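You operate a simulated robot arm through the tools that you are given. There is no shell and no other tool.

Carry out the task below with a simulated two-armed robot. There is one attempt and no reset: what you move stays moved.

Task
Put one of the pads from the top of the steps on the table end of the side bench. Put the carton from the tall table top on the side bench top. Put the board labelled "92" from the tall table top on the corner end of the side bench and the board marked "62" on the small table. Put the yellow-headed peg on the tall table top away on the port rear bench top. Fetch the model plank from the table end of the side bench and set it on the small table. Take the round brush on the side bench top and put it away on the stem end of the left wall bench. Close the sliding lid. Take the blue-headed peg from the side bench top and put it on top of the grey bucking iron there. Take the plumb level on the side bench top and put it away on the level rest on the measuring ledge. Take the red-headed peg from the table end of the side bench and leave it on the starboard rear bench top. Take the template labelled "59" from the vise bench top and leave it on the shelf under the far left bench. Do these in any order. Set down upright: carton.

Only the result counts: the job must be done as asked and must still hold three seconds after the hand-in. Knocking over, shifting, dropping, spilling or breaking anything else fails it. A push-on lid holds only when it is set on centred and level and pressed home; a screw cap is set on level and turned clockwise until tight.

Robot
Two 7-joint arms with two-finger parallel grippers on one trunk, on a base that drives. Base frame: it is fixed to the floor where the robot stands at the start and does not move with it; the origin is under the middle of the robot, x ahead of it, y to its left, z up; the surface under the hand at the start is at about z = 0.47. Units: m, rad, N and s.
The left shoulder is at the start at [0.06, 0.143, 0.751], the right one opposite. With the tool pointing down near the work surface each hand reaches from about 0.28 to 0.72 m from the robot's upright axis, wherever it stands, measured 20 degrees to its own side. Places, roughly: blue-headed peg (3x3x8 cm) [-1.9, 3.9, 0.9]; board [-1.25, 1.25, 1]; bucking iron (5x5x8 cm) [-1.8, 4, 0.9]; carton (13x8x8 cm) [-1, 1, 1]; corner end of the side bench [-1.8, 3.7, 0.9]; level rest on the measuring ledge (17x23 cm) [-0.24, -7.7, 1]; model plank (12x3x4 cm) [-1.9, 1.9, 0.9]; pad (6x6x2 cm) [0.7, 0.3, 0.5]; pad (6x6x3 cm) [0.5, 0.1, 0.5]; plumb level [-2, 3, 1]; port rear bench [2.9, 5.2, 0.9]; red-headed peg (3x3x7 cm) [-1.8, 2.9, 0.9]; round brush (4x4x6 cm) [-1.7, 2.2, 0.9]; shelf under the far left bench [4, -10, 0.4]; side bench [-1.8, 3.1, 0.9]; sliding lid [-1.3, 5.3, 0.9]; small table [2.1, 3.3, 0.7]; starboard rear bench [-0.5, 5.2, 0.9]; stem end of the left wall bench [4.4, -2.1, 0.9]; table end of the side bench [-1.8, 2.4, 0.9]; template [3.75, -10, 1]; yellow-headed peg (3x3x7 cm) [-1.5, 1.2, 1]. Payload 1.57 kg a hand.
Tool frame (each hand has its own): the origin (TCP) lies between the finger pads and is the grasp point; the fingertips stand 0.03 m ahead of it; z points along the fingers, y is the line along which they close. Largest opening 0.11 m; finger width 0.024, thickness 0.012; the body of the gripper, 0.048 by 0.112 m, starts 0.078 m behind the TCP.
Orientation is that of the tool frame in the base frame, as a unit quaternion [x, y, z, w]. With the fingers straight down and closing along the base's y, the tool's x points along the base's -x, its y along +y and its z along -z.

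Tools
- The arms move only by the tool jog_arm. It takes "left_plan", "right_plan" or both (then of equal length, played together; a hand with none holds still); each is a list of rows, each a list of 7 numbers: the finger opening in mm, from 0 to 110, then the shift along the base's x, y, z in mm, then the turn, a rotation vector about the base's x, y, z in degrees. In form: [[hand, tx, ty, tz, ax, ay, az], ...]. A call has 1 to 20 rows; each row shifts and turns the commanded pose from where the row before left it. Each row takes 0.2 s and may step no farther than 0.05 m and 0.15 rad from the row before; otherwise, or with a gripper value out of range, the whole call is refused. Where a pose cannot be reached the arm comes as near as it can. A force on the tool above 40 N (or 10 N above the force at the start of the call, whichever is more), or a blocked arm, ends the call early, and 0.2 s more pass. The fingers move at their own pace (about 0.045 m/s each) and stop on an object; they squeeze with about 28 N. The grip force told is the motor's: it shows also when the fingers shut on nothing. Time passes only in rows, and 0.2 s behind the last, so rows that do not move let the fingers close. It gives the time, the measured TCP pose, the force on the tool (base axes), the opening and the grip force at its end, in the units of the frame above (readings bear some noise), with the torque about the TCP (base axes, N m) and any sound that the robot's microphone picked up.
- Cameras (640 x 400 px; columns grow to the right, rows downward): "scene" is now at [0.0335, 0.0249, 1.3474]; the picture's right is [0.39, -0.92, 0.00], its down [-0.78, -0.33, -0.53] and it looks along [0.48, 0.21, -0.85] (base axes); focal length 287 px, centre (320, 200). "left" rides on the left gripper at [0.07, -0.016, -0.141] in its tool frame; the picture's right is [0.23, 0.97, 0.00], its down [-0.86, 0.20, -0.48] and it looks along [-0.47, 0.11, 0.88] (tool axes); focal length 222 px, centre (320, 200). "right" rides on the right gripper at [0.07, 0.016, -0.141] in its tool frame; the picture's right is [-0.23, 0.97, 0.00], its down [-0.86, -0.20, -0.48] and it looks along [-0.47, -0.11, 0.88] (tool axes); focal length 222 px, centre (320, 200). There is no depth. A picture from a camera that has moved, and an enlarged one, comes with that camera's place and axes in the base frame and with its lens.
- get_image(camera): a new picture of that camera. No time passes.
- raise_lower(by): slides the trunk up (or, below 0, down) by that many m; the arms and the scene camera ride with it, the base frame stays. It gives what a move gives, with no picture.
- drive_base(legs): drives the robot by 1 to 6 legs, each [ahead, left, turn to the left] in m, m and rad, along the robot's own axes; the way and the turn of a leg run together, so that a leg with both is an arc; at most 1.5 m and 3.142 rad a leg. The arms and the cameras ride along, it lands a little off, and it stops where it bumps. It gives what a move gives.
- turn_head(pan, tilt): turns the head with the scene camera to pan (to the left, within 1.501 rad either way) and tilt (down, from -0.506 to 1.204), counted from straight ahead of the robot. It gives what a move gives.
- inspect(camera, box): a new picture of the part [left, top, right, bottom] of that camera's present view, enlarged. No time passes.
- hand_in(): hands the job in; it is judged then, once.

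Places have to be worked out from the pictures, the camera data and where the tool is seen. Open the grippers and draw the arms clear of the work before you hand the job in, unless the task says otherwise.

The tools are called as name(argument=value, ...) on one line, values as JSON. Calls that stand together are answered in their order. jog_arm: Moves the arms, as the interface text tells. Its arguments: {"type":"object","properties":{"left_plan":{"type":"array"},"right_plan":{"type":"array"}},"required":[]} The other tools are called the same way: raise_lower (by) slides the trunk up or down; drive_base (legs) drives the base; turn_head (pan, tilt) turns the head that bears the scene camera; get_image (camera) takes a picture; inspect (camera, box) takes an enlarged picture of a part of a camera's view; hand_in () hands the job in.

At the start:

```text
time: 0.0
left_ee_pos: [0.427, 0.352, 0.6836]
left_tool_rot: [0.0, 1.0, 0.001, 0.0]
left_contact_force: [-0.6, 0.1, 0.6]
left_moment: [0.01, 0.02, 0.04]
left_finger_gap: 0.1099
left_grasp_force: 0.0
right_ee_pos: [0.4589, -0.0448, 0.6969]
right_tool_rot: [0.0, 1.0, 0.0, 0.0]
right_contact_force: [0.8, -0.4, 0.0]
right_moment: [-0.01, -0.01, 0.03]
right_finger_gap: 0.1102
right_grasp_force: 0.0
trunk travel left (down, up): [-0.35, 0.24]
robot x, y, heading: [0.0011, -0.0041, -0.001]
head pan, tilt: [0.401, 1.018]
```

scene: 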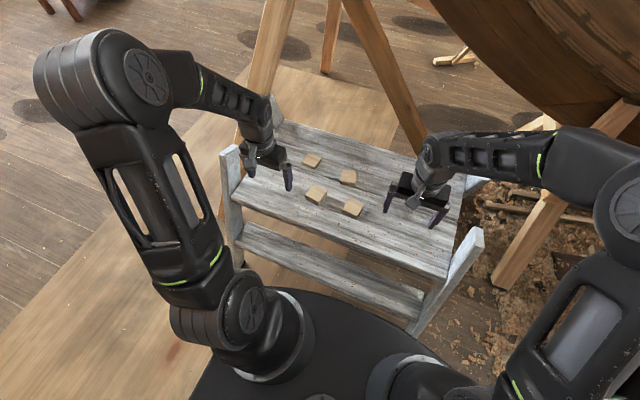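
right: 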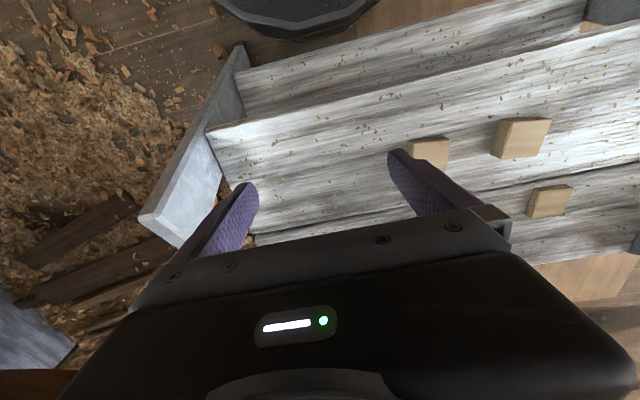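
left: 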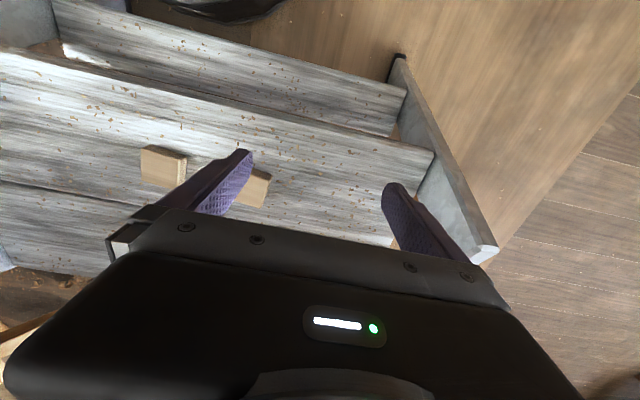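

I start by enlarging the views of the pads on the steps to judge their places and turn.

inspect(camera="scene", box=[220, 120, 460, 270])

inspect(camera="left", box=[100, 100, 420, 300])

```text
2.67 times, centred on (340, 195) of scene
camera zoom: at [0.0335, 0.0249, 1.3474], right [0.39, -0.92, 0.0], down [-0.78, -0.33, -0.53], along [0.48, 0.21, -0.85], focal length 766 px, centre (267, 213)
```

zoom: 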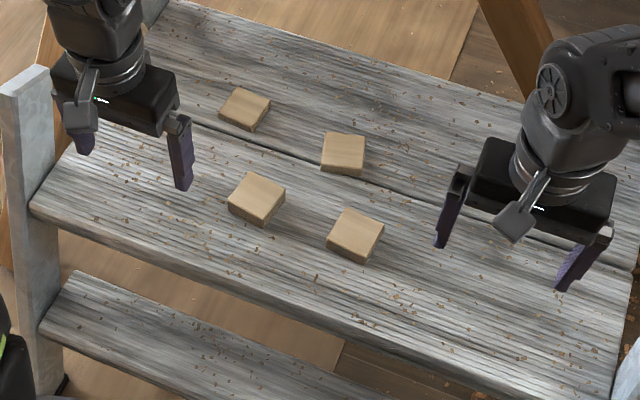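

```text
2.00 times, centred on (260, 200) of left
camera zoom: at [0.3577, 0.3359, 0.8251], right [-0.23, 0.97, 0.0], down [0.86, 0.2, 0.48], along [0.47, 0.11, -0.88], focal length 444 px, centre (440, 200)
```

zoom: 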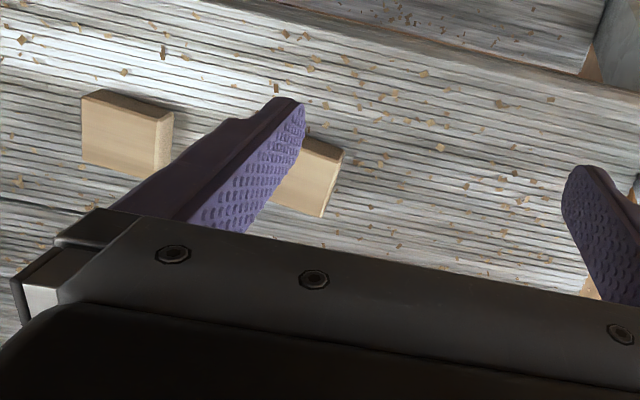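

The pads sit on the top step squarely with the base axes; the near-left one is at about (0.535, 0.259, 0.50). I move the left hand above it and check.

jog_arm(left_plan=[[95, 36, -31, 0, 0, 0, 0], [95, 36, -31, 0, 0, 0, 0], [95, 36, -31, 0, 0, 0, 0], [95, 0, 0, -40, 0, 0, 0], [95, 0, 0, -40, 0, 0, 0], [95, 0, 0, 0, 0, 0, 0]])

get_image(camera="left")

inspect(camera="scene", box=[220, 120, 460, 270])

```text
time: 1.4
left_ee_pos: [0.5352, 0.2596, 0.6036]
left_tool_rot: [0.0, 1.0, 0.0, 0.0]
left_contact_force: [-0.8, 1.0, -0.7]
left_moment: [0.01, 0.01, 0.0]
left_finger_gap: 0.0951
left_grasp_force: 0.0
right_ee_pos: [0.4585, -0.0458, 0.6971]
right_tool_rot: [0.0, 1.0, 0.0, 0.0]
right_contact_force: [0.2, -0.5, 0.1]
right_moment: [0.01, 0.0, -0.03]
right_finger_gap: 0.1101
right_grasp_force: 0.1
trunk travel left (down, up): [-0.35, 0.24]
robot x, y, heading: [-0.0014, -0.0025, -0.0]
head pan, tilt: [0.401, 1.018]
```

```text
taken
camera left: at [0.4662, 0.2425, 0.745], right [-0.23, 0.97, 0.0], down [0.86, 0.2, 0.48], along [0.47, 0.11, -0.88], focal length 222 px, centre (320, 200)
```

left: 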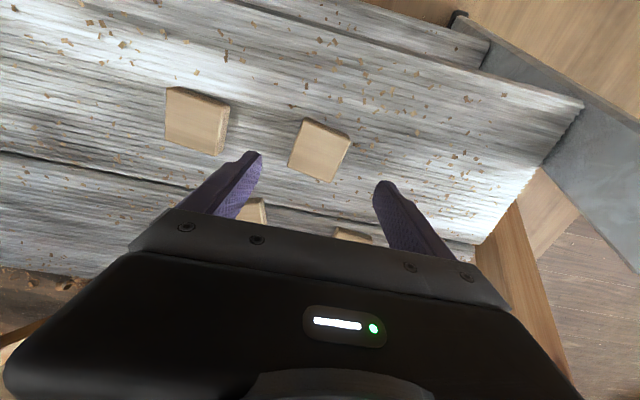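

```text
2.67 times, centred on (340, 195) of scene
camera zoom: at [0.0337, 0.0249, 1.3474], right [0.39, -0.92, 0.0], down [-0.78, -0.33, -0.53], along [0.48, 0.21, -0.85], focal length 766 px, centre (267, 213)
```

zoom: 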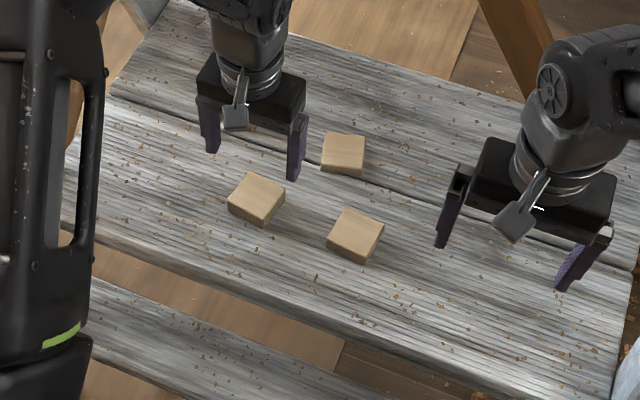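

The left camera confirms the pad at (0.535, 0.259), turned about -8°. I turn with it, go down and close.

jog_arm(left_plan=[[95, 0, 0, -40, 0, 0, -8], [95, 0, 0, -40, 0, 0, 0], [95, 0, 0, -18, 0, 0, 0], [95, 0, 0, 0, 0, 0, 0], [20, 0, 0, 0, 0, 0, 0], [20, 0, 0, 0, 0, 0, 0], [20, 0, 0, 0, 0, 0, 0], [20, 0, 0, 0, 0, 0, 0]])

get_image(camera="left")

```text
time: 3.2
left_ee_pos: [0.5354, 0.2588, 0.5069]
left_tool_rot: [0.069, 0.998, 0.0, 0.0]
left_contact_force: [-0.4, -0.9, -0.2]
left_moment: [0.0, -0.01, -0.04]
left_finger_gap: 0.0572
left_grasp_force: 27.9
right_ee_pos: [0.4592, -0.0471, 0.6969]
right_tool_rot: [0.0, 1.0, 0.0, 0.0]
right_contact_force: [0.0, 0.2, 0.3]
right_moment: [0.0, 0.01, 0.04]
right_finger_gap: 0.11
right_grasp_force: 0.0
trunk travel left (down, up): [-0.35, 0.24]
robot x, y, heading: [-0.0004, 0.0014, 0.005]
head pan, tilt: [0.401, 1.018]
```

```text
taken
camera left: at [0.4643, 0.2537, 0.6477], right [-0.09, 1.0, 0.0], down [0.87, 0.08, 0.48], along [0.48, 0.04, -0.88], focal length 222 px, centre (320, 200)
```

left: 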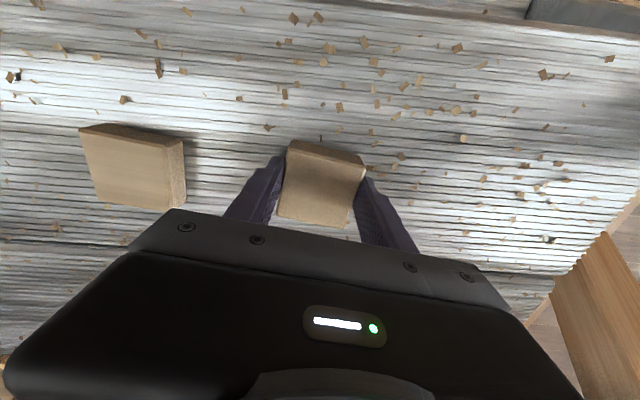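

The pad is gripped (57 mm, 28 N). I lift it and raise the trunk, then look around toward the tall table.

jog_arm(left_plan=[[20, 0, 0, 20, 0, 0, 0], [20, 0, 0, 40, 0, 0, 0], [20, 0, 0, 40, 0, 0, 0], [20, 0, 0, 50, 0, 0, 0], [20, 0, 0, 0, 0, 0, 0]])

raise_lower(by=0.24)

turn_head(pan=1.5, tilt=0.4)

get_image(camera="scene")

turn_head(pan=0.5, tilt=0.4)

get_image(camera="scene")

turn_head(pan=-1.5, tilt=0.4)

get_image(camera="scene")

turn_head(pan=-0.5, tilt=0.4)

get_image(camera="scene")

```text
time: 4.4
left_ee_pos: [0.537, 0.2591, 0.658]
left_tool_rot: [0.07, 0.998, 0.0, 0.0]
left_contact_force: [0.6, -0.4, -0.1]
left_moment: [-0.02, 0.01, 0.0]
left_finger_gap: 0.057
left_grasp_force: 27.6
right_ee_pos: [0.4601, -0.0448, 0.6974]
right_tool_rot: [0.0, 1.0, 0.0, 0.0]
right_contact_force: [0.5, 0.1, 0.2]
right_moment: [-0.02, -0.03, -0.03]
right_finger_gap: 0.1099
right_grasp_force: 0.1
trunk travel left (down, up): [-0.35, 0.24]
robot x, y, heading: [-0.0033, 0.0012, 0.003]
head pan, tilt: [0.401, 1.018]
```

```text
time: 6.9
left_ee_pos: [0.5358, 0.2598, 0.8969]
left_tool_rot: [0.069, 0.998, 0.0, -0.001]
left_contact_force: [0.0, 0.0, -0.5]
left_moment: [0.02, 0.0, 0.0]
left_finger_gap: 0.0573
left_grasp_force: 28.0
right_ee_pos: [0.459, -0.0465, 0.9374]
right_tool_rot: [0.0, 1.0, 0.0, 0.0]
right_contact_force: [-0.3, -0.2, 0.1]
right_moment: [0.01, 0.02, 0.01]
right_finger_gap: 0.1102
right_grasp_force: 0.0
trunk travel left (down, up): [-0.59, 0.0]
robot x, y, heading: [-0.0012, 0.001, -0.002]
head pan, tilt: [0.401, 1.018]
```

```text
time: 8.2
left_ee_pos: [0.5361, 0.2595, 0.8966]
left_tool_rot: [0.07, 0.998, 0.0, -0.001]
left_contact_force: [0.1, -0.6, -0.6]
left_moment: [-0.01, -0.01, 0.0]
left_finger_gap: 0.0569
left_grasp_force: 27.8
right_ee_pos: [0.4593, -0.046, 0.9375]
right_tool_rot: [0.0, 1.0, 0.0, 0.0]
right_contact_force: [0.7, 0.5, 0.3]
right_moment: [-0.02, -0.03, 0.01]
right_finger_gap: 0.11
right_grasp_force: 0.0
trunk travel left (down, up): [-0.59, 0.0]
robot x, y, heading: [0.0008, -0.0007, -0.0]
head pan, tilt: [1.499, 0.4]
```

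```text
taken
camera scene: at [-0.0228, 0.0905, 1.6388], right [1.0, -0.07, 0.0], down [-0.03, -0.39, -0.92], along [0.07, 0.92, -0.39], focal length 287 px, centre (320, 200)
```

scene: 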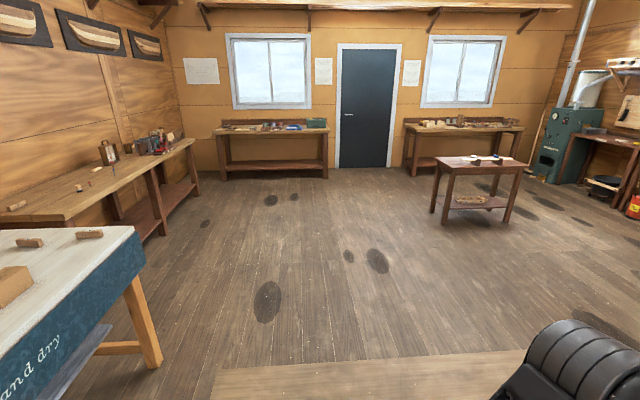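

```text
time: 9.5
left_ee_pos: [0.5362, 0.2606, 0.8959]
left_tool_rot: [0.069, 0.998, 0.001, 0.0]
left_contact_force: [0.7, 0.0, -1.5]
left_moment: [0.01, 0.01, -0.02]
left_finger_gap: 0.0571
left_grasp_force: 28.3
right_ee_pos: [0.4593, -0.0466, 0.9358]
right_tool_rot: [0.0, 1.0, 0.0, 0.0]
right_contact_force: [0.9, -0.5, 1.6]
right_moment: [0.03, 0.0, 0.0]
right_finger_gap: 0.1097
right_grasp_force: 0.0
trunk travel left (down, up): [-0.59, 0.0]
robot x, y, heading: [0.0019, 0.0041, 0.003]
head pan, tilt: [0.499, 0.4]
```

```text
taken
camera scene: at [0.0518, 0.0425, 1.6388], right [0.48, -0.88, 0.0], down [-0.34, -0.19, -0.92], along [0.81, 0.44, -0.39], focal length 287 px, centre (320, 200)
```

scene: 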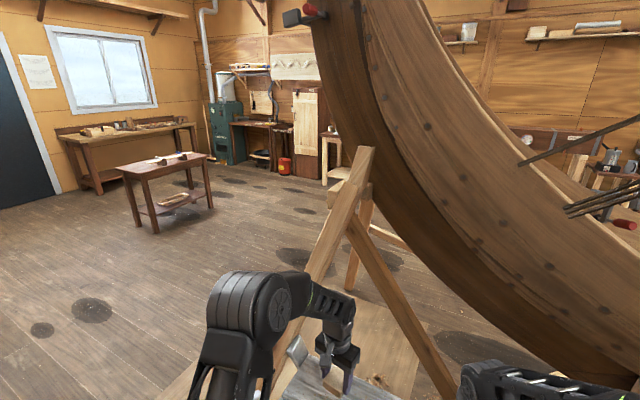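

```text
time: 11.4
left_ee_pos: [0.5367, 0.2589, 0.8965]
left_tool_rot: [0.069, 0.998, 0.001, 0.0]
left_contact_force: [1.0, 0.3, -0.2]
left_moment: [0.02, -0.02, -0.02]
left_finger_gap: 0.057
left_grasp_force: 27.4
right_ee_pos: [0.4589, -0.0449, 0.936]
right_tool_rot: [-0.001, 1.0, 0.0, 0.0]
right_contact_force: [0.6, 0.1, -0.6]
right_moment: [0.03, -0.02, 0.01]
right_finger_gap: 0.1103
right_grasp_force: 0.2
trunk travel left (down, up): [-0.59, 0.0]
robot x, y, heading: [0.0021, -0.0005, 0.001]
head pan, tilt: [-1.499, 0.4]
```

```text
taken
camera scene: at [-0.0229, -0.0943, 1.6388], right [-1.0, -0.07, 0.0], down [-0.03, 0.39, -0.92], along [0.07, -0.92, -0.39], focal length 287 px, centre (320, 200)
```

scene: 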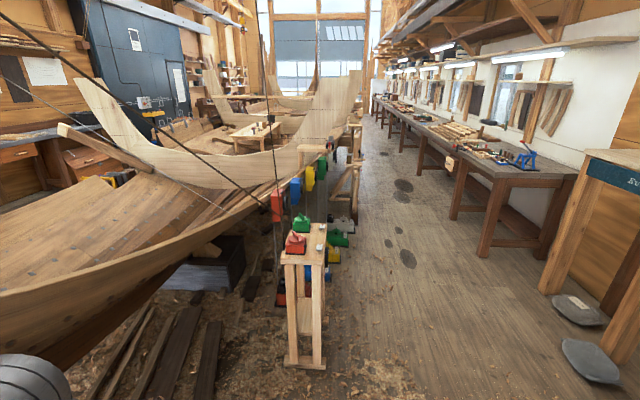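

```text
time: 12.7
left_ee_pos: [0.537, 0.2597, 0.8972]
left_tool_rot: [0.07, 0.998, 0.001, 0.001]
left_contact_force: [0.3, 0.4, -0.6]
left_moment: [-0.03, 0.01, 0.0]
left_finger_gap: 0.0571
left_grasp_force: 28.2
right_ee_pos: [0.4585, -0.0468, 0.9367]
right_tool_rot: [0.0, 1.0, 0.0, 0.0]
right_contact_force: [1.0, 0.3, -0.1]
right_moment: [-0.01, 0.03, 0.01]
right_finger_gap: 0.1098
right_grasp_force: 0.1
trunk travel left (down, up): [-0.59, 0.0]
robot x, y, heading: [0.0001, -0.0004, -0.001]
head pan, tilt: [-0.499, 0.4]
```

```text
taken
camera scene: at [0.0518, -0.0463, 1.6388], right [-0.48, -0.88, 0.0], down [-0.34, 0.19, -0.92], along [0.81, -0.44, -0.39], focal length 287 px, centre (320, 200)
```

scene: 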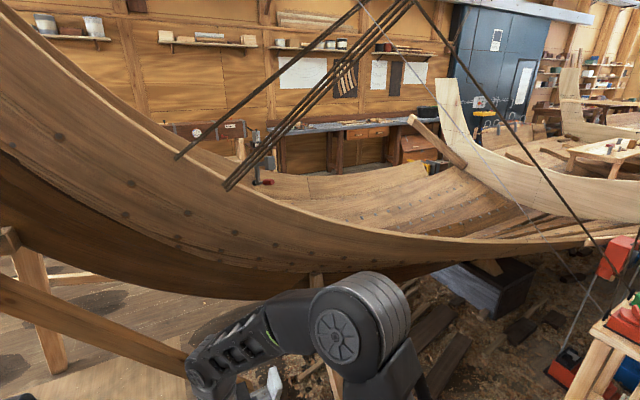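

The workshop is laid out: tall table and side bench left-behind, rear benches at +y, small table at (2,3.3). I tuck the left hand in and back off from the steps, then turn left.

jog_arm(left_plan=[[20, -45, 0, 0, 0, 0, 0], [20, -45, 0, 0, 0, 0, 0], [20, -40, 0, 0, 0, 0, 0]], right_plan=[[110, -15, 0, 0, 0, 0, 0], [110, -15, 0, 0, 0, 0, 0], [110, -15, 0, 0, 0, 0, 0]])

drive_base(legs=[[-0.25, 0, 0], [0, 0, 1.57]])

turn_head(pan=0.9, tilt=0.5)

get_image(camera="scene")

```text
time: 13.5
left_ee_pos: [0.4041, 0.2566, 0.8965]
left_tool_rot: [0.07, 0.998, 0.001, 0.001]
left_contact_force: [-0.2, -0.1, 0.0]
left_moment: [-0.01, -0.03, 0.03]
left_finger_gap: 0.0571
left_grasp_force: 28.1
right_ee_pos: [0.4135, -0.0469, 0.9375]
right_tool_rot: [0.0, 1.0, 0.0, 0.001]
right_contact_force: [-0.3, 0.2, 1.1]
right_moment: [-0.03, -0.04, 0.04]
right_finger_gap: 0.1102
right_grasp_force: 0.1
trunk travel left (down, up): [-0.59, 0.0]
robot x, y, heading: [0.002, -0.0023, 0.004]
head pan, tilt: [-0.499, 0.4]
```

```text
time: 19.1
left_ee_pos: [-0.5047, 0.4062, 0.8957]
left_tool_rot: [-0.655, 0.756, 0.0, 0.0]
left_contact_force: [0.2, -0.2, -1.4]
left_moment: [0.01, 0.02, 0.01]
left_finger_gap: 0.0574
left_grasp_force: 27.7
right_ee_pos: [-0.201, 0.4143, 0.9363]
right_tool_rot: [-0.706, 0.708, 0.0, 0.0]
right_contact_force: [0.2, 0.0, -0.1]
right_moment: [0.01, -0.01, 0.06]
right_finger_gap: 0.11
right_grasp_force: 0.1
trunk travel left (down, up): [-0.59, 0.0]
robot x, y, heading: [-0.2492, -0.0016, 1.566]
head pan, tilt: [-0.499, 0.4]
```

```text
time: 20.7
left_ee_pos: [-0.5052, 0.4058, 0.8956]
left_tool_rot: [-0.655, 0.756, 0.0, -0.001]
left_contact_force: [0.1, 0.2, -1.0]
left_moment: [-0.01, 0.04, 0.01]
left_finger_gap: 0.0571
left_grasp_force: 28.2
right_ee_pos: [-0.2009, 0.4135, 0.9355]
right_tool_rot: [-0.706, 0.708, 0.0, 0.001]
right_contact_force: [0.2, -0.3, -0.4]
right_moment: [-0.01, 0.01, 0.01]
right_finger_gap: 0.1098
right_grasp_force: 0.0
trunk travel left (down, up): [-0.59, 0.0]
robot x, y, heading: [-0.2523, 0.002, 1.57]
head pan, tilt: [0.901, 0.499]
```

```text
taken
camera scene: at [-0.3201, 0.0247, 1.6297], right [0.62, 0.78, 0.0], down [0.37, -0.3, -0.88], along [-0.69, 0.55, -0.48], focal length 287 px, centre (320, 200)
```

scene: 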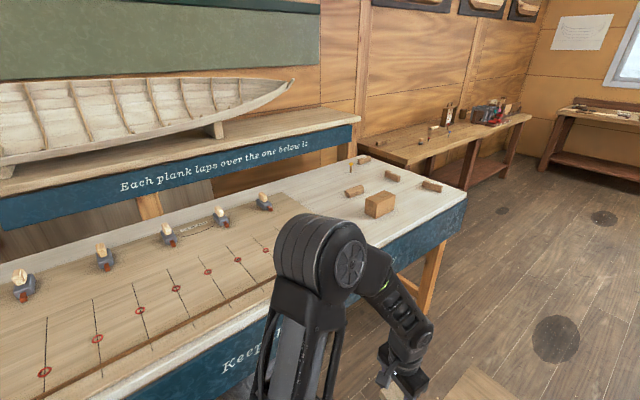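

The tall table runs along y with the objects at its far end. I enlarge that area and the side bench.

inspect(camera="scene", box=[310, 130, 470, 230])

inspect(camera="scene", box=[350, 80, 542, 200])

```text
4.00 times, centred on (390, 180) of scene
camera zoom: at [-0.3201, 0.0247, 1.6297], right [0.62, 0.78, 0.0], down [0.37, -0.3, -0.88], along [-0.69, 0.55, -0.48], focal length 1150 px, centre (40, 280)
```

zoom: 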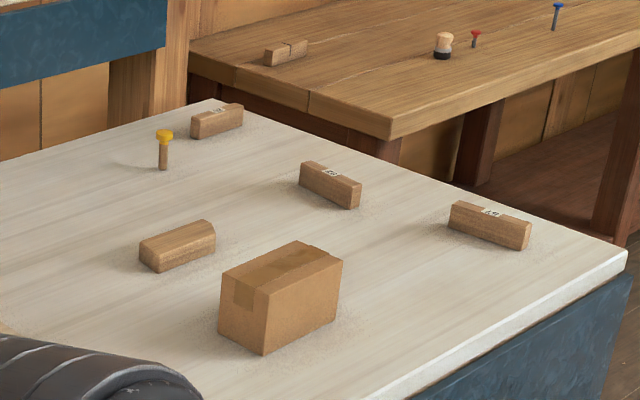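

```text
3.33 times, centred on (446, 140) of scene
camera zoom: at [-0.3201, 0.0247, 1.6297], right [0.62, 0.78, 0.0], down [0.37, -0.3, -0.88], along [-0.69, 0.55, -0.48], focal length 958 px, centre (-100, 400)
```

zoom: 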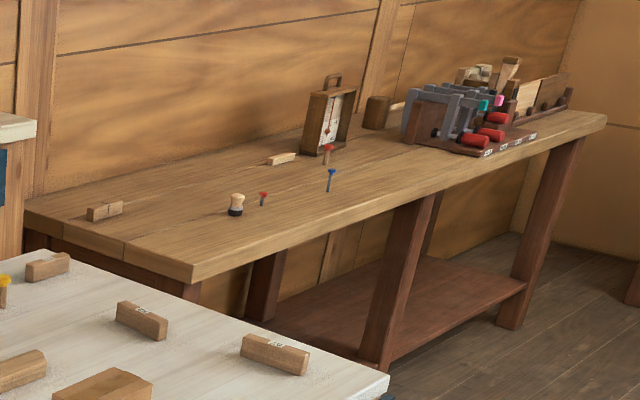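

There are four boards and a yellow peg beside the carton on the tall table, and small red and blue pegs plus the brush on the side bench. I drive up along the table past its corner, then turn to face the side bench.

drive_base(legs=[[1.3, 0, 0], [1.1, 0, 0], [0, 0, 1.57]])

turn_head(pan=0.0, tilt=0.5)

get_image(camera="scene")

turn_head(pan=0.8, tilt=0.5)

get_image(camera="scene")

turn_head(pan=-0.8, tilt=0.5)

get_image(camera="scene")

```text
time: 36.3
left_ee_pos: [-0.6558, 2.1386, 0.896]
left_tool_rot: [0.998, -0.063, 0.001, 0.0]
left_contact_force: [0.1, -0.1, -0.9]
left_moment: [0.04, 0.0, 0.0]
left_finger_gap: 0.0569
left_grasp_force: 28.2
right_ee_pos: [-0.6692, 2.4412, 0.9368]
right_tool_rot: [1.0, 0.007, 0.0, 0.0]
right_contact_force: [-0.6, -0.4, -0.2]
right_moment: [0.02, 0.0, -0.04]
right_finger_gap: 0.1098
right_grasp_force: 0.0
trunk travel left (down, up): [-0.59, 0.0]
robot x, y, heading: [-0.2552, 2.3981, -3.124]
head pan, tilt: [0.901, 0.499]
```

```text
time: 37.5
left_ee_pos: [-0.6555, 2.1372, 0.8959]
left_tool_rot: [0.998, -0.063, -0.001, 0.0]
left_contact_force: [-0.5, 0.7, -1.2]
left_moment: [-0.04, -0.03, -0.04]
left_finger_gap: 0.0569
left_grasp_force: 28.0
right_ee_pos: [-0.6675, 2.4416, 0.9358]
right_tool_rot: [1.0, 0.007, 0.0, 0.0]
right_contact_force: [0.1, 0.1, 1.5]
right_moment: [-0.01, -0.01, 0.01]
right_finger_gap: 0.1102
right_grasp_force: 0.0
trunk travel left (down, up): [-0.59, 0.0]
robot x, y, heading: [-0.2513, 2.3999, -3.128]
head pan, tilt: [0.0, 0.499]
```

```text
taken
camera scene: at [-0.3144, 2.398, 1.6297], right [-0.01, 1.0, 0.0], down [0.48, 0.01, -0.88], along [-0.88, -0.01, -0.48], focal length 287 px, centre (320, 200)
```

scene: 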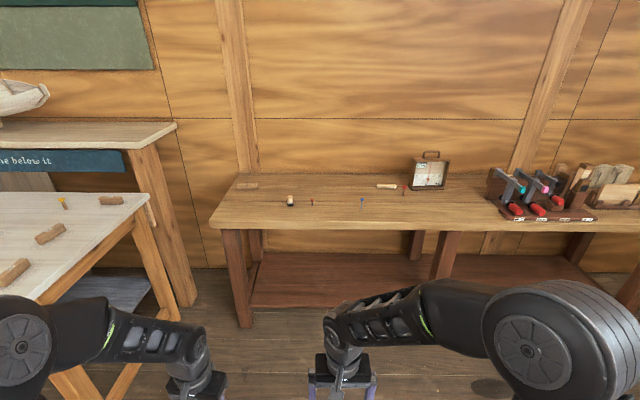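

```text
time: 38.6
left_ee_pos: [-0.6554, 2.1389, 0.8954]
left_tool_rot: [0.998, -0.063, -0.001, 0.0]
left_contact_force: [0.1, 0.6, 0.0]
left_moment: [-0.03, -0.01, 0.04]
left_finger_gap: 0.0571
left_grasp_force: 27.4
right_ee_pos: [-0.6684, 2.4421, 0.9356]
right_tool_rot: [1.0, 0.007, 0.001, 0.0]
right_contact_force: [0.5, 0.0, -0.2]
right_moment: [0.03, -0.01, -0.01]
right_finger_gap: 0.1098
right_grasp_force: 0.0
trunk travel left (down, up): [-0.59, 0.0]
robot x, y, heading: [-0.256, 2.3988, -3.124]
head pan, tilt: [0.799, 0.499]
```

```text
taken
camera scene: at [-0.286, 2.3333, 1.6297], right [-0.73, 0.69, 0.0], down [0.33, 0.35, -0.88], along [-0.6, -0.64, -0.48], focal length 287 px, centre (320, 200)
```

scene: 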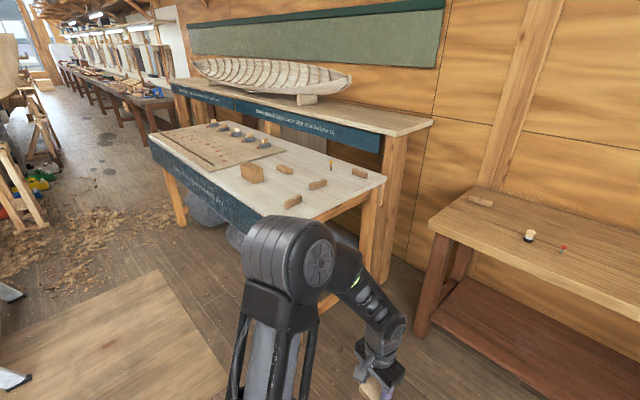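

```text
time: 40.3
left_ee_pos: [-0.6551, 2.1377, 0.8963]
left_tool_rot: [0.998, -0.063, 0.0, 0.0]
left_contact_force: [-0.3, 0.9, 0.0]
left_moment: [0.04, 0.05, 0.01]
left_finger_gap: 0.0569
left_grasp_force: 27.5
right_ee_pos: [-0.6673, 2.4411, 0.9359]
right_tool_rot: [1.0, 0.007, 0.0, 0.0]
right_contact_force: [-0.8, -0.8, 0.0]
right_moment: [0.01, -0.02, -0.04]
right_finger_gap: 0.1101
right_grasp_force: 0.1
trunk travel left (down, up): [-0.59, 0.0]
robot x, y, heading: [-0.253, 2.4037, -3.13]
head pan, tilt: [-0.799, 0.499]
```

```text
taken
camera scene: at [-0.2878, 2.4637, 1.6297], right [0.71, 0.71, 0.0], down [0.34, -0.34, -0.88], along [-0.62, 0.62, -0.48], focal length 287 px, centre (320, 200)
```

scene: 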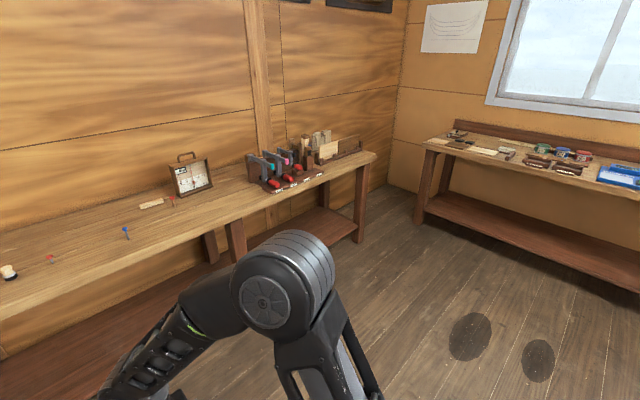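

The positions agree with the listed ones. I look at the bench in enlarged views to tell apart the pegs and pins.

inspect(camera="scene", box=[230, 130, 390, 230])

inspect(camera="scene", box=[90, 140, 250, 240])

inspect(camera="scene", box=[0, 220, 160, 320])

inspect(camera="scene", box=[400, 110, 640, 260])

```text
4.00 times, centred on (310, 180) of scene
camera zoom: at [-0.2878, 2.4637, 1.6297], right [0.71, 0.71, 0.0], down [0.34, -0.34, -0.88], along [-0.62, 0.62, -0.48], focal length 1150 px, centre (360, 280)
```

zoom: 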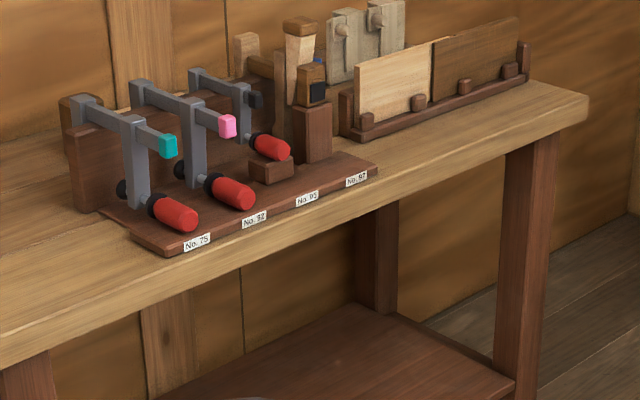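

```text
4.00 times, centred on (170, 190) of scene
camera zoom: at [-0.2878, 2.4637, 1.6297], right [0.71, 0.71, 0.0], down [0.34, -0.34, -0.88], along [-0.62, 0.62, -0.48], focal length 1150 px, centre (920, 240)
```

zoom: 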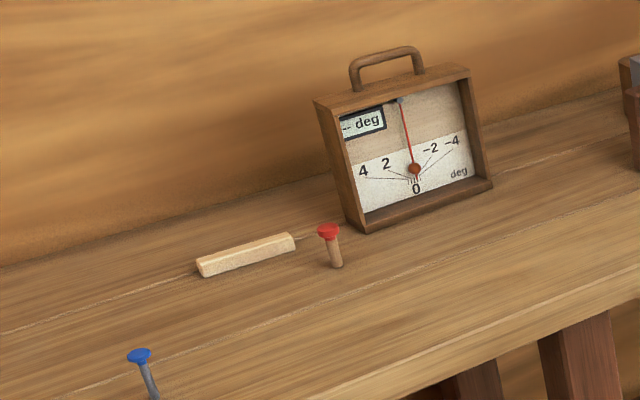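

```text
4.00 times, centred on (80, 270) of scene
camera zoom: at [-0.2878, 2.4637, 1.6297], right [0.71, 0.71, 0.0], down [0.34, -0.34, -0.88], along [-0.62, 0.62, -0.48], focal length 1150 px, centre (1280, -80)
```

zoom: 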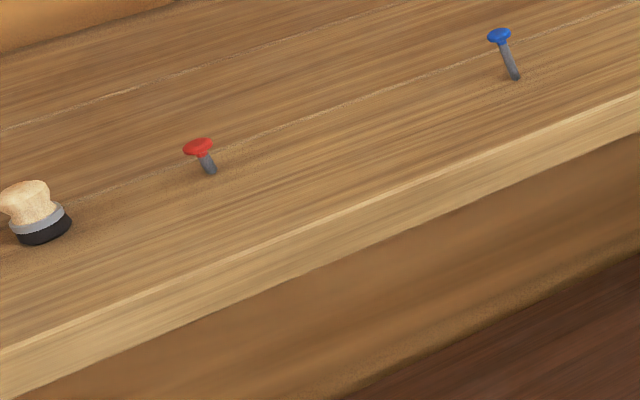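

```text
2.67 times, centred on (520, 185) of scene
camera zoom: at [-0.2878, 2.4637, 1.6297], right [0.71, 0.71, 0.0], down [0.34, -0.34, -0.88], along [-0.62, 0.62, -0.48], focal length 766 px, centre (-213, 240)
```

zoom: 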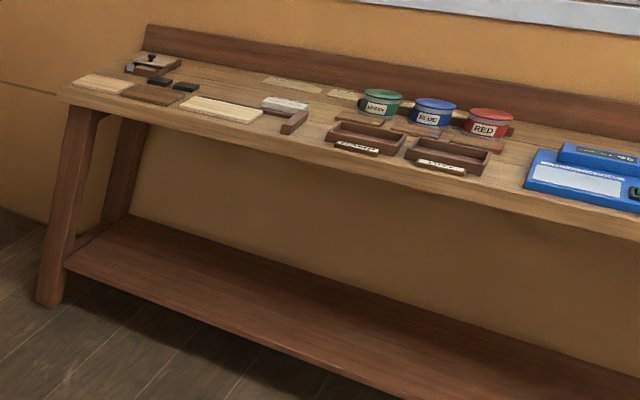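

Listed red-headed peg is the wooden one next to the plumb level; the grey-shafted red and blue pins are other things. I raise the hands above bench height and drive up to the bench.

jog_arm(left_plan=[[20, 0, 0, 50, 0, 0, 0], [20, 0, 0, 50, 0, 0, 0], [20, 0, 0, 50, 0, 0, 0], [20, 0, 0, 30, 0, 0, 0]], right_plan=[[110, 0, 0, 50, 0, 0, 0], [110, 0, 0, 50, 0, 0, 0], [110, 0, 0, 50, 0, 0, 0], [110, 0, 0, 0, 0, 0, 0]])

drive_base(legs=[[0.7, 0, 0]])

turn_head(pan=0.1, tilt=0.8)

get_image(camera="scene")

get_image(camera="left")

get_image(camera="right")

```text
time: 41.3
left_ee_pos: [-0.6558, 2.1385, 1.076]
left_tool_rot: [0.998, -0.063, 0.001, -0.001]
left_contact_force: [-0.2, -0.7, 0.0]
left_moment: [-0.01, 0.0, -0.02]
left_finger_gap: 0.0569
left_grasp_force: 27.8
right_ee_pos: [-0.6703, 2.4404, 1.0851]
right_tool_rot: [1.0, 0.007, 0.0, 0.0]
right_contact_force: [0.7, 1.5, -0.6]
right_moment: [-0.01, -0.03, 0.0]
right_finger_gap: 0.1097
right_grasp_force: 0.2
trunk travel left (down, up): [-0.59, 0.0]
robot x, y, heading: [-0.2534, 2.4039, -3.126]
head pan, tilt: [-0.799, 0.499]
```

```text
time: 45.1
left_ee_pos: [-1.3539, 2.1409, 1.0758]
left_tool_rot: [0.997, -0.071, 0.0, 0.001]
left_contact_force: [-0.8, -0.2, -0.4]
left_moment: [0.01, -0.03, 0.01]
left_finger_gap: 0.0572
left_grasp_force: 28.1
right_ee_pos: [-1.364, 2.4421, 1.0846]
right_tool_rot: [1.0, -0.002, -0.001, 0.0]
right_contact_force: [0.1, 0.5, 0.9]
right_moment: [0.0, -0.03, 0.03]
right_finger_gap: 0.1101
right_grasp_force: 0.1
trunk travel left (down, up): [-0.59, 0.0]
robot x, y, heading: [-0.9484, 2.3951, 3.141]
head pan, tilt: [-0.799, 0.499]
```

```text
time: 46.3
left_ee_pos: [-1.354, 2.1401, 1.0756]
left_tool_rot: [0.997, -0.071, -0.001, 0.0]
left_contact_force: [-0.1, -1.0, -0.3]
left_moment: [0.02, 0.03, 0.04]
left_finger_gap: 0.057
left_grasp_force: 28.3
right_ee_pos: [-1.3646, 2.4428, 1.0849]
right_tool_rot: [1.0, -0.001, 0.0, 0.0]
right_contact_force: [0.9, 0.8, 0.7]
right_moment: [-0.01, -0.02, 0.03]
right_finger_gap: 0.1101
right_grasp_force: 0.0
trunk travel left (down, up): [-0.59, 0.0]
robot x, y, heading: [-0.9496, 2.3937, 3.143]
head pan, tilt: [0.099, 0.799]
```

```text
taken
camera scene: at [-0.9991, 2.387, 1.6037], right [-0.1, 1.0, 0.0], down [0.71, 0.07, -0.7], along [-0.69, -0.07, -0.72], focal length 287 px, centre (320, 200)
```

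scene: 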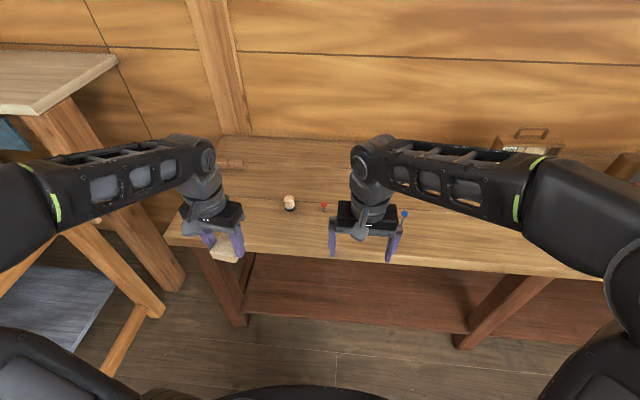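

```text
taken
camera left: at [-1.283, 2.1476, 1.2174], right [0.09, -1.0, 0.0], down [-0.87, -0.08, 0.48], along [-0.48, -0.04, -0.88], focal length 222 px, centre (320, 200)
```

left: 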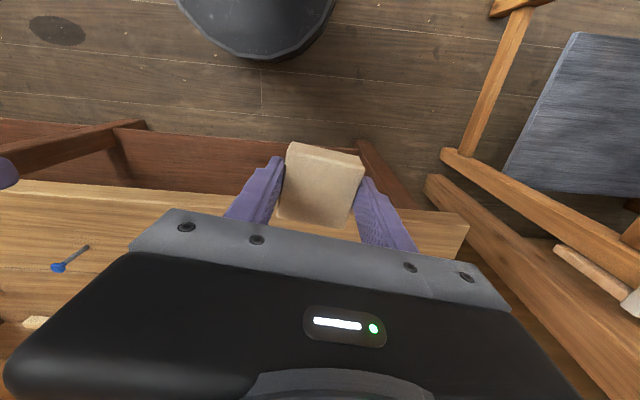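

```text
taken
camera right: at [-1.2963, 2.4267, 1.2249], right [-0.23, -0.97, 0.0], down [-0.85, 0.2, 0.48], along [-0.47, 0.11, -0.88], focal length 222 px, centre (320, 200)
```

right: 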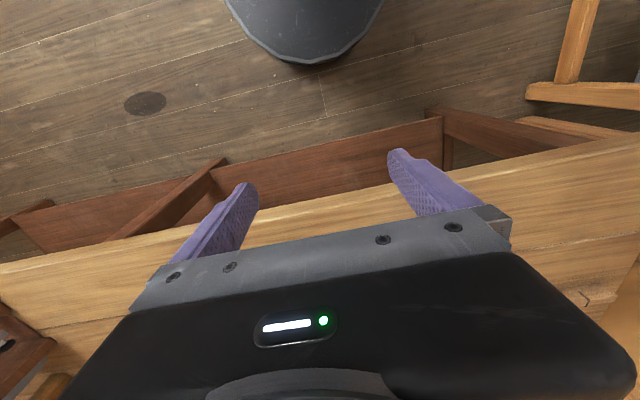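

The bench front edge is near x=-1.49, top near z=0.87, with the robot's base reaching about 0.27 ahead of its axis. I go 0.15 m closer and look straight down with the left hand over the spot.

drive_base(legs=[[0.15, 0, 0]])

jog_arm(left_plan=[[20, -40, -25, 0, 0, 0, 0], [20, -40, -25, 0, 0, 0, 0], [20, -40, -20, 0, 0, 0, 0], [20, 0, 0, 0, 0, 0, 0]])

get_image(camera="left")

get_image(camera="scene")

```text
time: 47.7
left_ee_pos: [-1.5068, 2.1412, 1.0756]
left_tool_rot: [0.997, -0.071, 0.001, 0.0]
left_contact_force: [-0.5, -0.4, -0.3]
left_moment: [0.0, -0.06, 0.01]
left_finger_gap: 0.057
left_grasp_force: 27.7
right_ee_pos: [-1.5154, 2.4424, 1.0831]
right_tool_rot: [1.0, -0.001, 0.001, -0.001]
right_contact_force: [-0.7, -0.1, -0.7]
right_moment: [-0.01, -0.04, 0.01]
right_finger_gap: 0.1101
right_grasp_force: 0.0
trunk travel left (down, up): [-0.59, 0.0]
robot x, y, heading: [-1.1026, 2.3954, 3.145]
head pan, tilt: [0.099, 0.799]
```

```text
time: 48.7
left_ee_pos: [-1.6251, 2.0714, 1.0775]
left_tool_rot: [0.997, -0.071, -0.001, 0.0]
left_contact_force: [0.1, 0.1, -0.9]
left_moment: [-0.01, 0.04, 0.03]
left_finger_gap: 0.0568
left_grasp_force: 27.9
right_ee_pos: [-1.5138, 2.4435, 1.0844]
right_tool_rot: [1.0, -0.001, 0.001, -0.001]
right_contact_force: [0.4, 0.0, -0.8]
right_moment: [0.03, 0.0, 0.0]
right_finger_gap: 0.1099
right_grasp_force: 0.1
trunk travel left (down, up): [-0.59, 0.0]
robot x, y, heading: [-1.1022, 2.3941, 3.138]
head pan, tilt: [0.099, 0.799]
```

```text
taken
camera left: at [-1.5525, 2.0775, 1.2192], right [0.09, -1.0, 0.0], down [-0.87, -0.08, 0.48], along [-0.48, -0.04, -0.88], focal length 222 px, centre (320, 200)
```

left: 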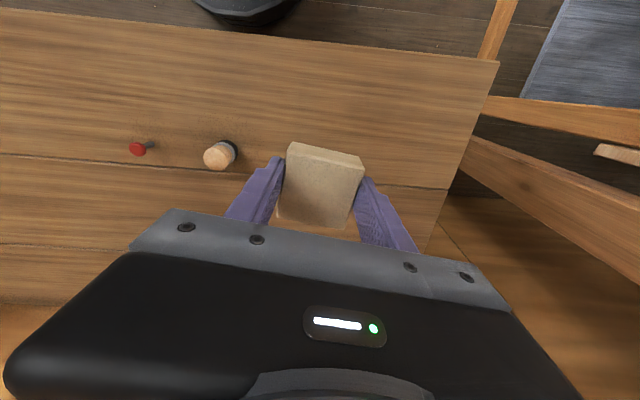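

```text
taken
camera scene: at [-1.1482, 2.3875, 1.6038], right [-0.1, 1.0, 0.0], down [0.71, 0.07, -0.7], along [-0.69, -0.07, -0.72], focal length 287 px, centre (320, 200)
```

scene: 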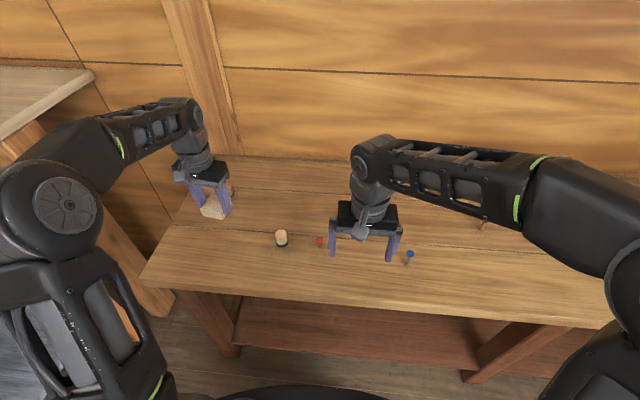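

The spot (-1.625, 2.07) is clear of the brush and inside the bench end (y=1.84). I lower the pad toward the top at z≈0.87.

jog_arm(left_plan=[[20, 0, 0, -45, 0, 0, 0], [20, 0, 0, -45, 0, 0, 0], [20, 0, 0, -45, 0, 0, 0], [20, 0, 0, -10, 0, 0, 0], [20, 0, 0, -5, 0, 0, 0], [20, 0, 0, -4, 0, 0, 0], [20, 0, 0, 0, 0, 0, 0]])

get_image(camera="left")

inspect(camera="scene", box=[130, 130, 370, 280])

```text
time: 50.3
left_ee_pos: [-1.6253, 2.0701, 0.9213]
left_tool_rot: [0.998, -0.07, 0.0, 0.0]
left_contact_force: [-0.5, 0.0, -0.7]
left_moment: [-0.01, 0.0, 0.0]
left_finger_gap: 0.0571
left_grasp_force: 27.7
right_ee_pos: [-1.5157, 2.4432, 1.0837]
right_tool_rot: [1.0, -0.001, 0.0, 0.001]
right_contact_force: [0.2, 1.0, -0.1]
right_moment: [0.0, 0.03, 0.01]
right_finger_gap: 0.1101
right_grasp_force: 0.1
trunk travel left (down, up): [-0.59, 0.0]
robot x, y, heading: [-1.0974, 2.3971, 3.139]
head pan, tilt: [0.099, 0.799]
```

```text
taken
camera left: at [-1.5537, 2.0773, 1.0635], right [0.09, -1.0, 0.0], down [-0.87, -0.08, 0.48], along [-0.48, -0.04, -0.88], focal length 222 px, centre (320, 200)
```

left: 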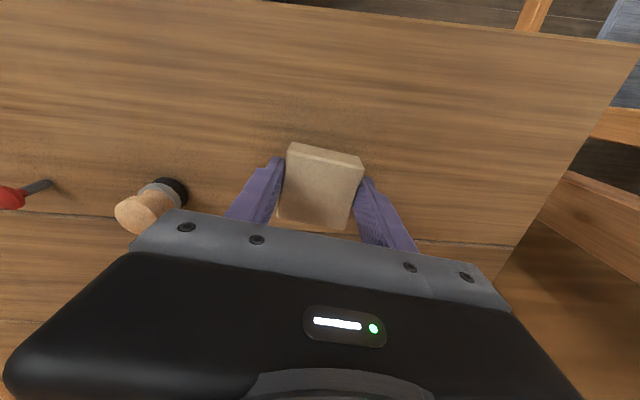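

```text
2.67 times, centred on (250, 205) of scene
camera zoom: at [-1.1495, 2.3871, 1.6037], right [-0.1, 1.0, 0.0], down [0.71, 0.07, -0.7], along [-0.69, -0.07, -0.72], focal length 766 px, centre (507, 187)
```

zoom: 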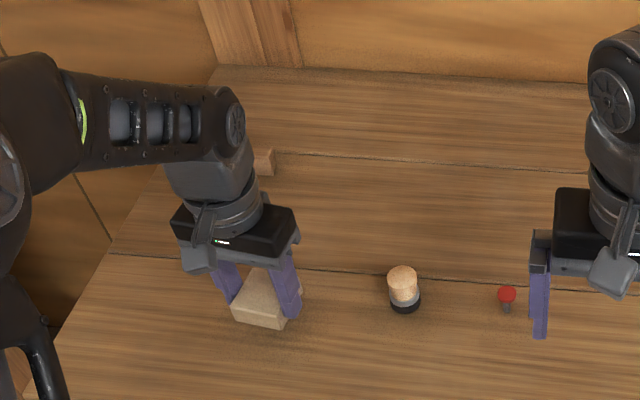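

No contact yet at 0.921; I lower gently a few millimetres at a time, watching the force.

jog_arm(left_plan=[[20, 0, 0, -4, 0, 0, 0], [20, 0, 0, -3, 0, 0, 0], [20, 0, 0, -3, 0, 0, 0], [20, 0, 0, 0, 0, 0, 0]])

```text
time: 51.3
left_ee_pos: [-1.6245, 2.0697, 0.9124]
left_tool_rot: [0.997, -0.071, 0.0, 0.0]
left_contact_force: [0.3, 0.2, -0.2]
left_moment: [-0.01, -0.02, -0.03]
left_finger_gap: 0.0569
left_grasp_force: 27.5
right_ee_pos: [-1.5152, 2.4428, 1.0841]
right_tool_rot: [1.0, 0.0, 0.0, -0.001]
right_contact_force: [0.8, 0.2, 0.9]
right_moment: [-0.01, -0.02, -0.01]
right_finger_gap: 0.1101
right_grasp_force: 0.1
trunk travel left (down, up): [-0.59, 0.0]
robot x, y, heading: [-1.0964, 2.4022, 3.139]
head pan, tilt: [0.099, 0.799]
```

jog_arm(left_plan=[[20, 0, 0, -2, 0, 0, 0], [20, 0, 0, -2, 0, 0, 0], [20, 0, 0, -2, 0, 0, 0], [20, 0, 0, 0, 0, 0, 0]])

```text
time: 52.3
left_ee_pos: [-1.6246, 2.0714, 0.9067]
left_tool_rot: [0.997, -0.072, 0.0, 0.001]
left_contact_force: [-0.9, 0.4, -0.7]
left_moment: [0.0, -0.02, 0.0]
left_finger_gap: 0.057
left_grasp_force: 28.2
right_ee_pos: [-1.5151, 2.4434, 1.084]
right_tool_rot: [1.0, 0.0, 0.001, 0.0]
right_contact_force: [-0.2, 0.5, -0.3]
right_moment: [-0.02, 0.07, 0.01]
right_finger_gap: 0.11
right_grasp_force: 0.1
trunk travel left (down, up): [-0.59, 0.0]
robot x, y, heading: [-1.0964, 2.3958, 3.144]
head pan, tilt: [0.099, 0.799]
```

Still free at 0.907; I continue in 2–3 mm steps.

jog_arm(left_plan=[[20, 0, 0, -2, 0, 0, 0], [20, 0, 0, -2, 0, 0, 0], [20, 0, 0, -2, 0, 0, 0], [20, 0, 0, 0, 0, 0, 0]])

inspect(camera="left", box=[220, 120, 420, 245])

```text
time: 53.3
left_ee_pos: [-1.6239, 2.071, 0.8999]
left_tool_rot: [0.998, -0.07, -0.001, 0.0]
left_contact_force: [0.3, 0.2, -0.4]
left_moment: [0.0, 0.01, 0.01]
left_finger_gap: 0.0573
left_grasp_force: 27.8
right_ee_pos: [-1.5148, 2.4421, 1.0828]
right_tool_rot: [1.0, -0.001, 0.0, -0.001]
right_contact_force: [0.8, 0.7, -0.4]
right_moment: [-0.01, 0.01, 0.0]
right_finger_gap: 0.11
right_grasp_force: 0.1
trunk travel left (down, up): [-0.59, 0.0]
robot x, y, heading: [-1.101, 2.4001, 3.139]
head pan, tilt: [0.099, 0.799]
```

```text
3.20 times, centred on (320, 182) of left
camera zoom: at [-1.553, 2.0774, 1.041], right [0.09, -1.0, 0.0], down [-0.87, -0.08, 0.48], along [-0.48, -0.04, -0.88], focal length 711 px, centre (320, 256)
```

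zoom: 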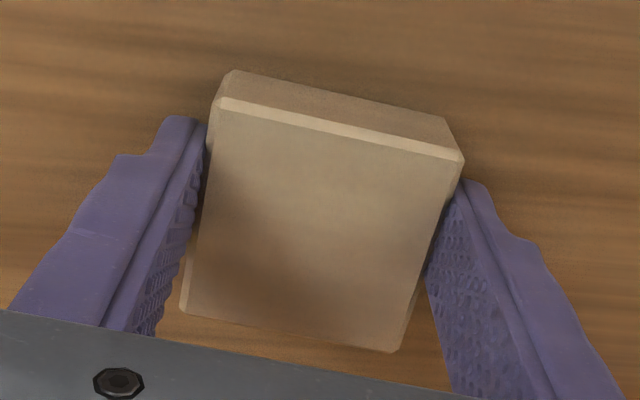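

jog_arm(left_plan=[[20, 0, 0, -2, 0, 0, 0], [20, 0, 0, -2, 0, 0, 0], [20, 0, 0, 0, 0, 0, 0]])

```text
time: 54.1
left_ee_pos: [-1.626, 2.0706, 0.8966]
left_tool_rot: [0.997, -0.071, -0.001, -0.001]
left_contact_force: [0.8, -0.5, 4.2]
left_moment: [0.09, 0.03, -0.01]
left_finger_gap: 0.0571
left_grasp_force: 28.1
right_ee_pos: [-1.5144, 2.4423, 1.0841]
right_tool_rot: [1.0, 0.0, 0.0, 0.0]
right_contact_force: [0.5, -0.4, 0.0]
right_moment: [-0.03, 0.02, -0.03]
right_finger_gap: 0.1101
right_grasp_force: 0.0
trunk travel left (down, up): [-0.59, 0.0]
robot x, y, heading: [-1.1023, 2.3955, 3.138]
head pan, tilt: [0.099, 0.799]
```

Contact force rose to 4 N: the pad rests at bench top z≈0.86. I open the fingers and lift.

jog_arm(left_plan=[[85, 0, 0, 0, 0, 0, 0], [85, 0, 0, 0, 0, 0, 0], [85, 0, 0, 0, 0, 0, 0], [85, 0, 0, 30, 0, 0, 0], [85, 0, 0, 45, 0, 0, 0], [85, 0, 0, 45, 0, 0, 0], [85, 0, 0, 45, 0, 0, 0], [85, 0, 0, 15, 0, 0, 0]])

get_image(camera="left")

```text
time: 55.9
left_ee_pos: [-1.6238, 2.0709, 1.0779]
left_tool_rot: [0.997, -0.071, 0.0, 0.0]
left_contact_force: [0.1, -0.1, -0.1]
left_moment: [-0.02, -0.01, 0.01]
left_finger_gap: 0.0851
left_grasp_force: 0.0
right_ee_pos: [-1.515, 2.4429, 1.0844]
right_tool_rot: [1.0, -0.001, 0.0, 0.0]
right_contact_force: [-1.0, -0.1, -0.7]
right_moment: [-0.01, 0.0, -0.02]
right_finger_gap: 0.1102
right_grasp_force: 0.0
trunk travel left (down, up): [-0.59, 0.0]
robot x, y, heading: [-1.0993, 2.3962, 3.138]
head pan, tilt: [0.099, 0.799]
```

```text
taken
camera left: at [-1.5525, 2.0779, 1.2188], right [0.09, -1.0, 0.0], down [-0.88, -0.08, 0.48], along [-0.48, -0.04, -0.88], focal length 222 px, centre (320, 200)
```

left: 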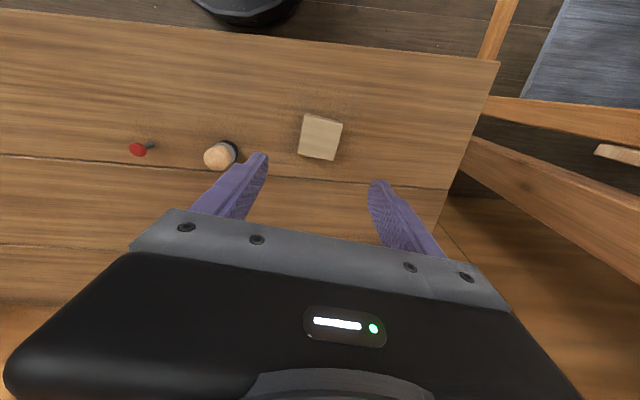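

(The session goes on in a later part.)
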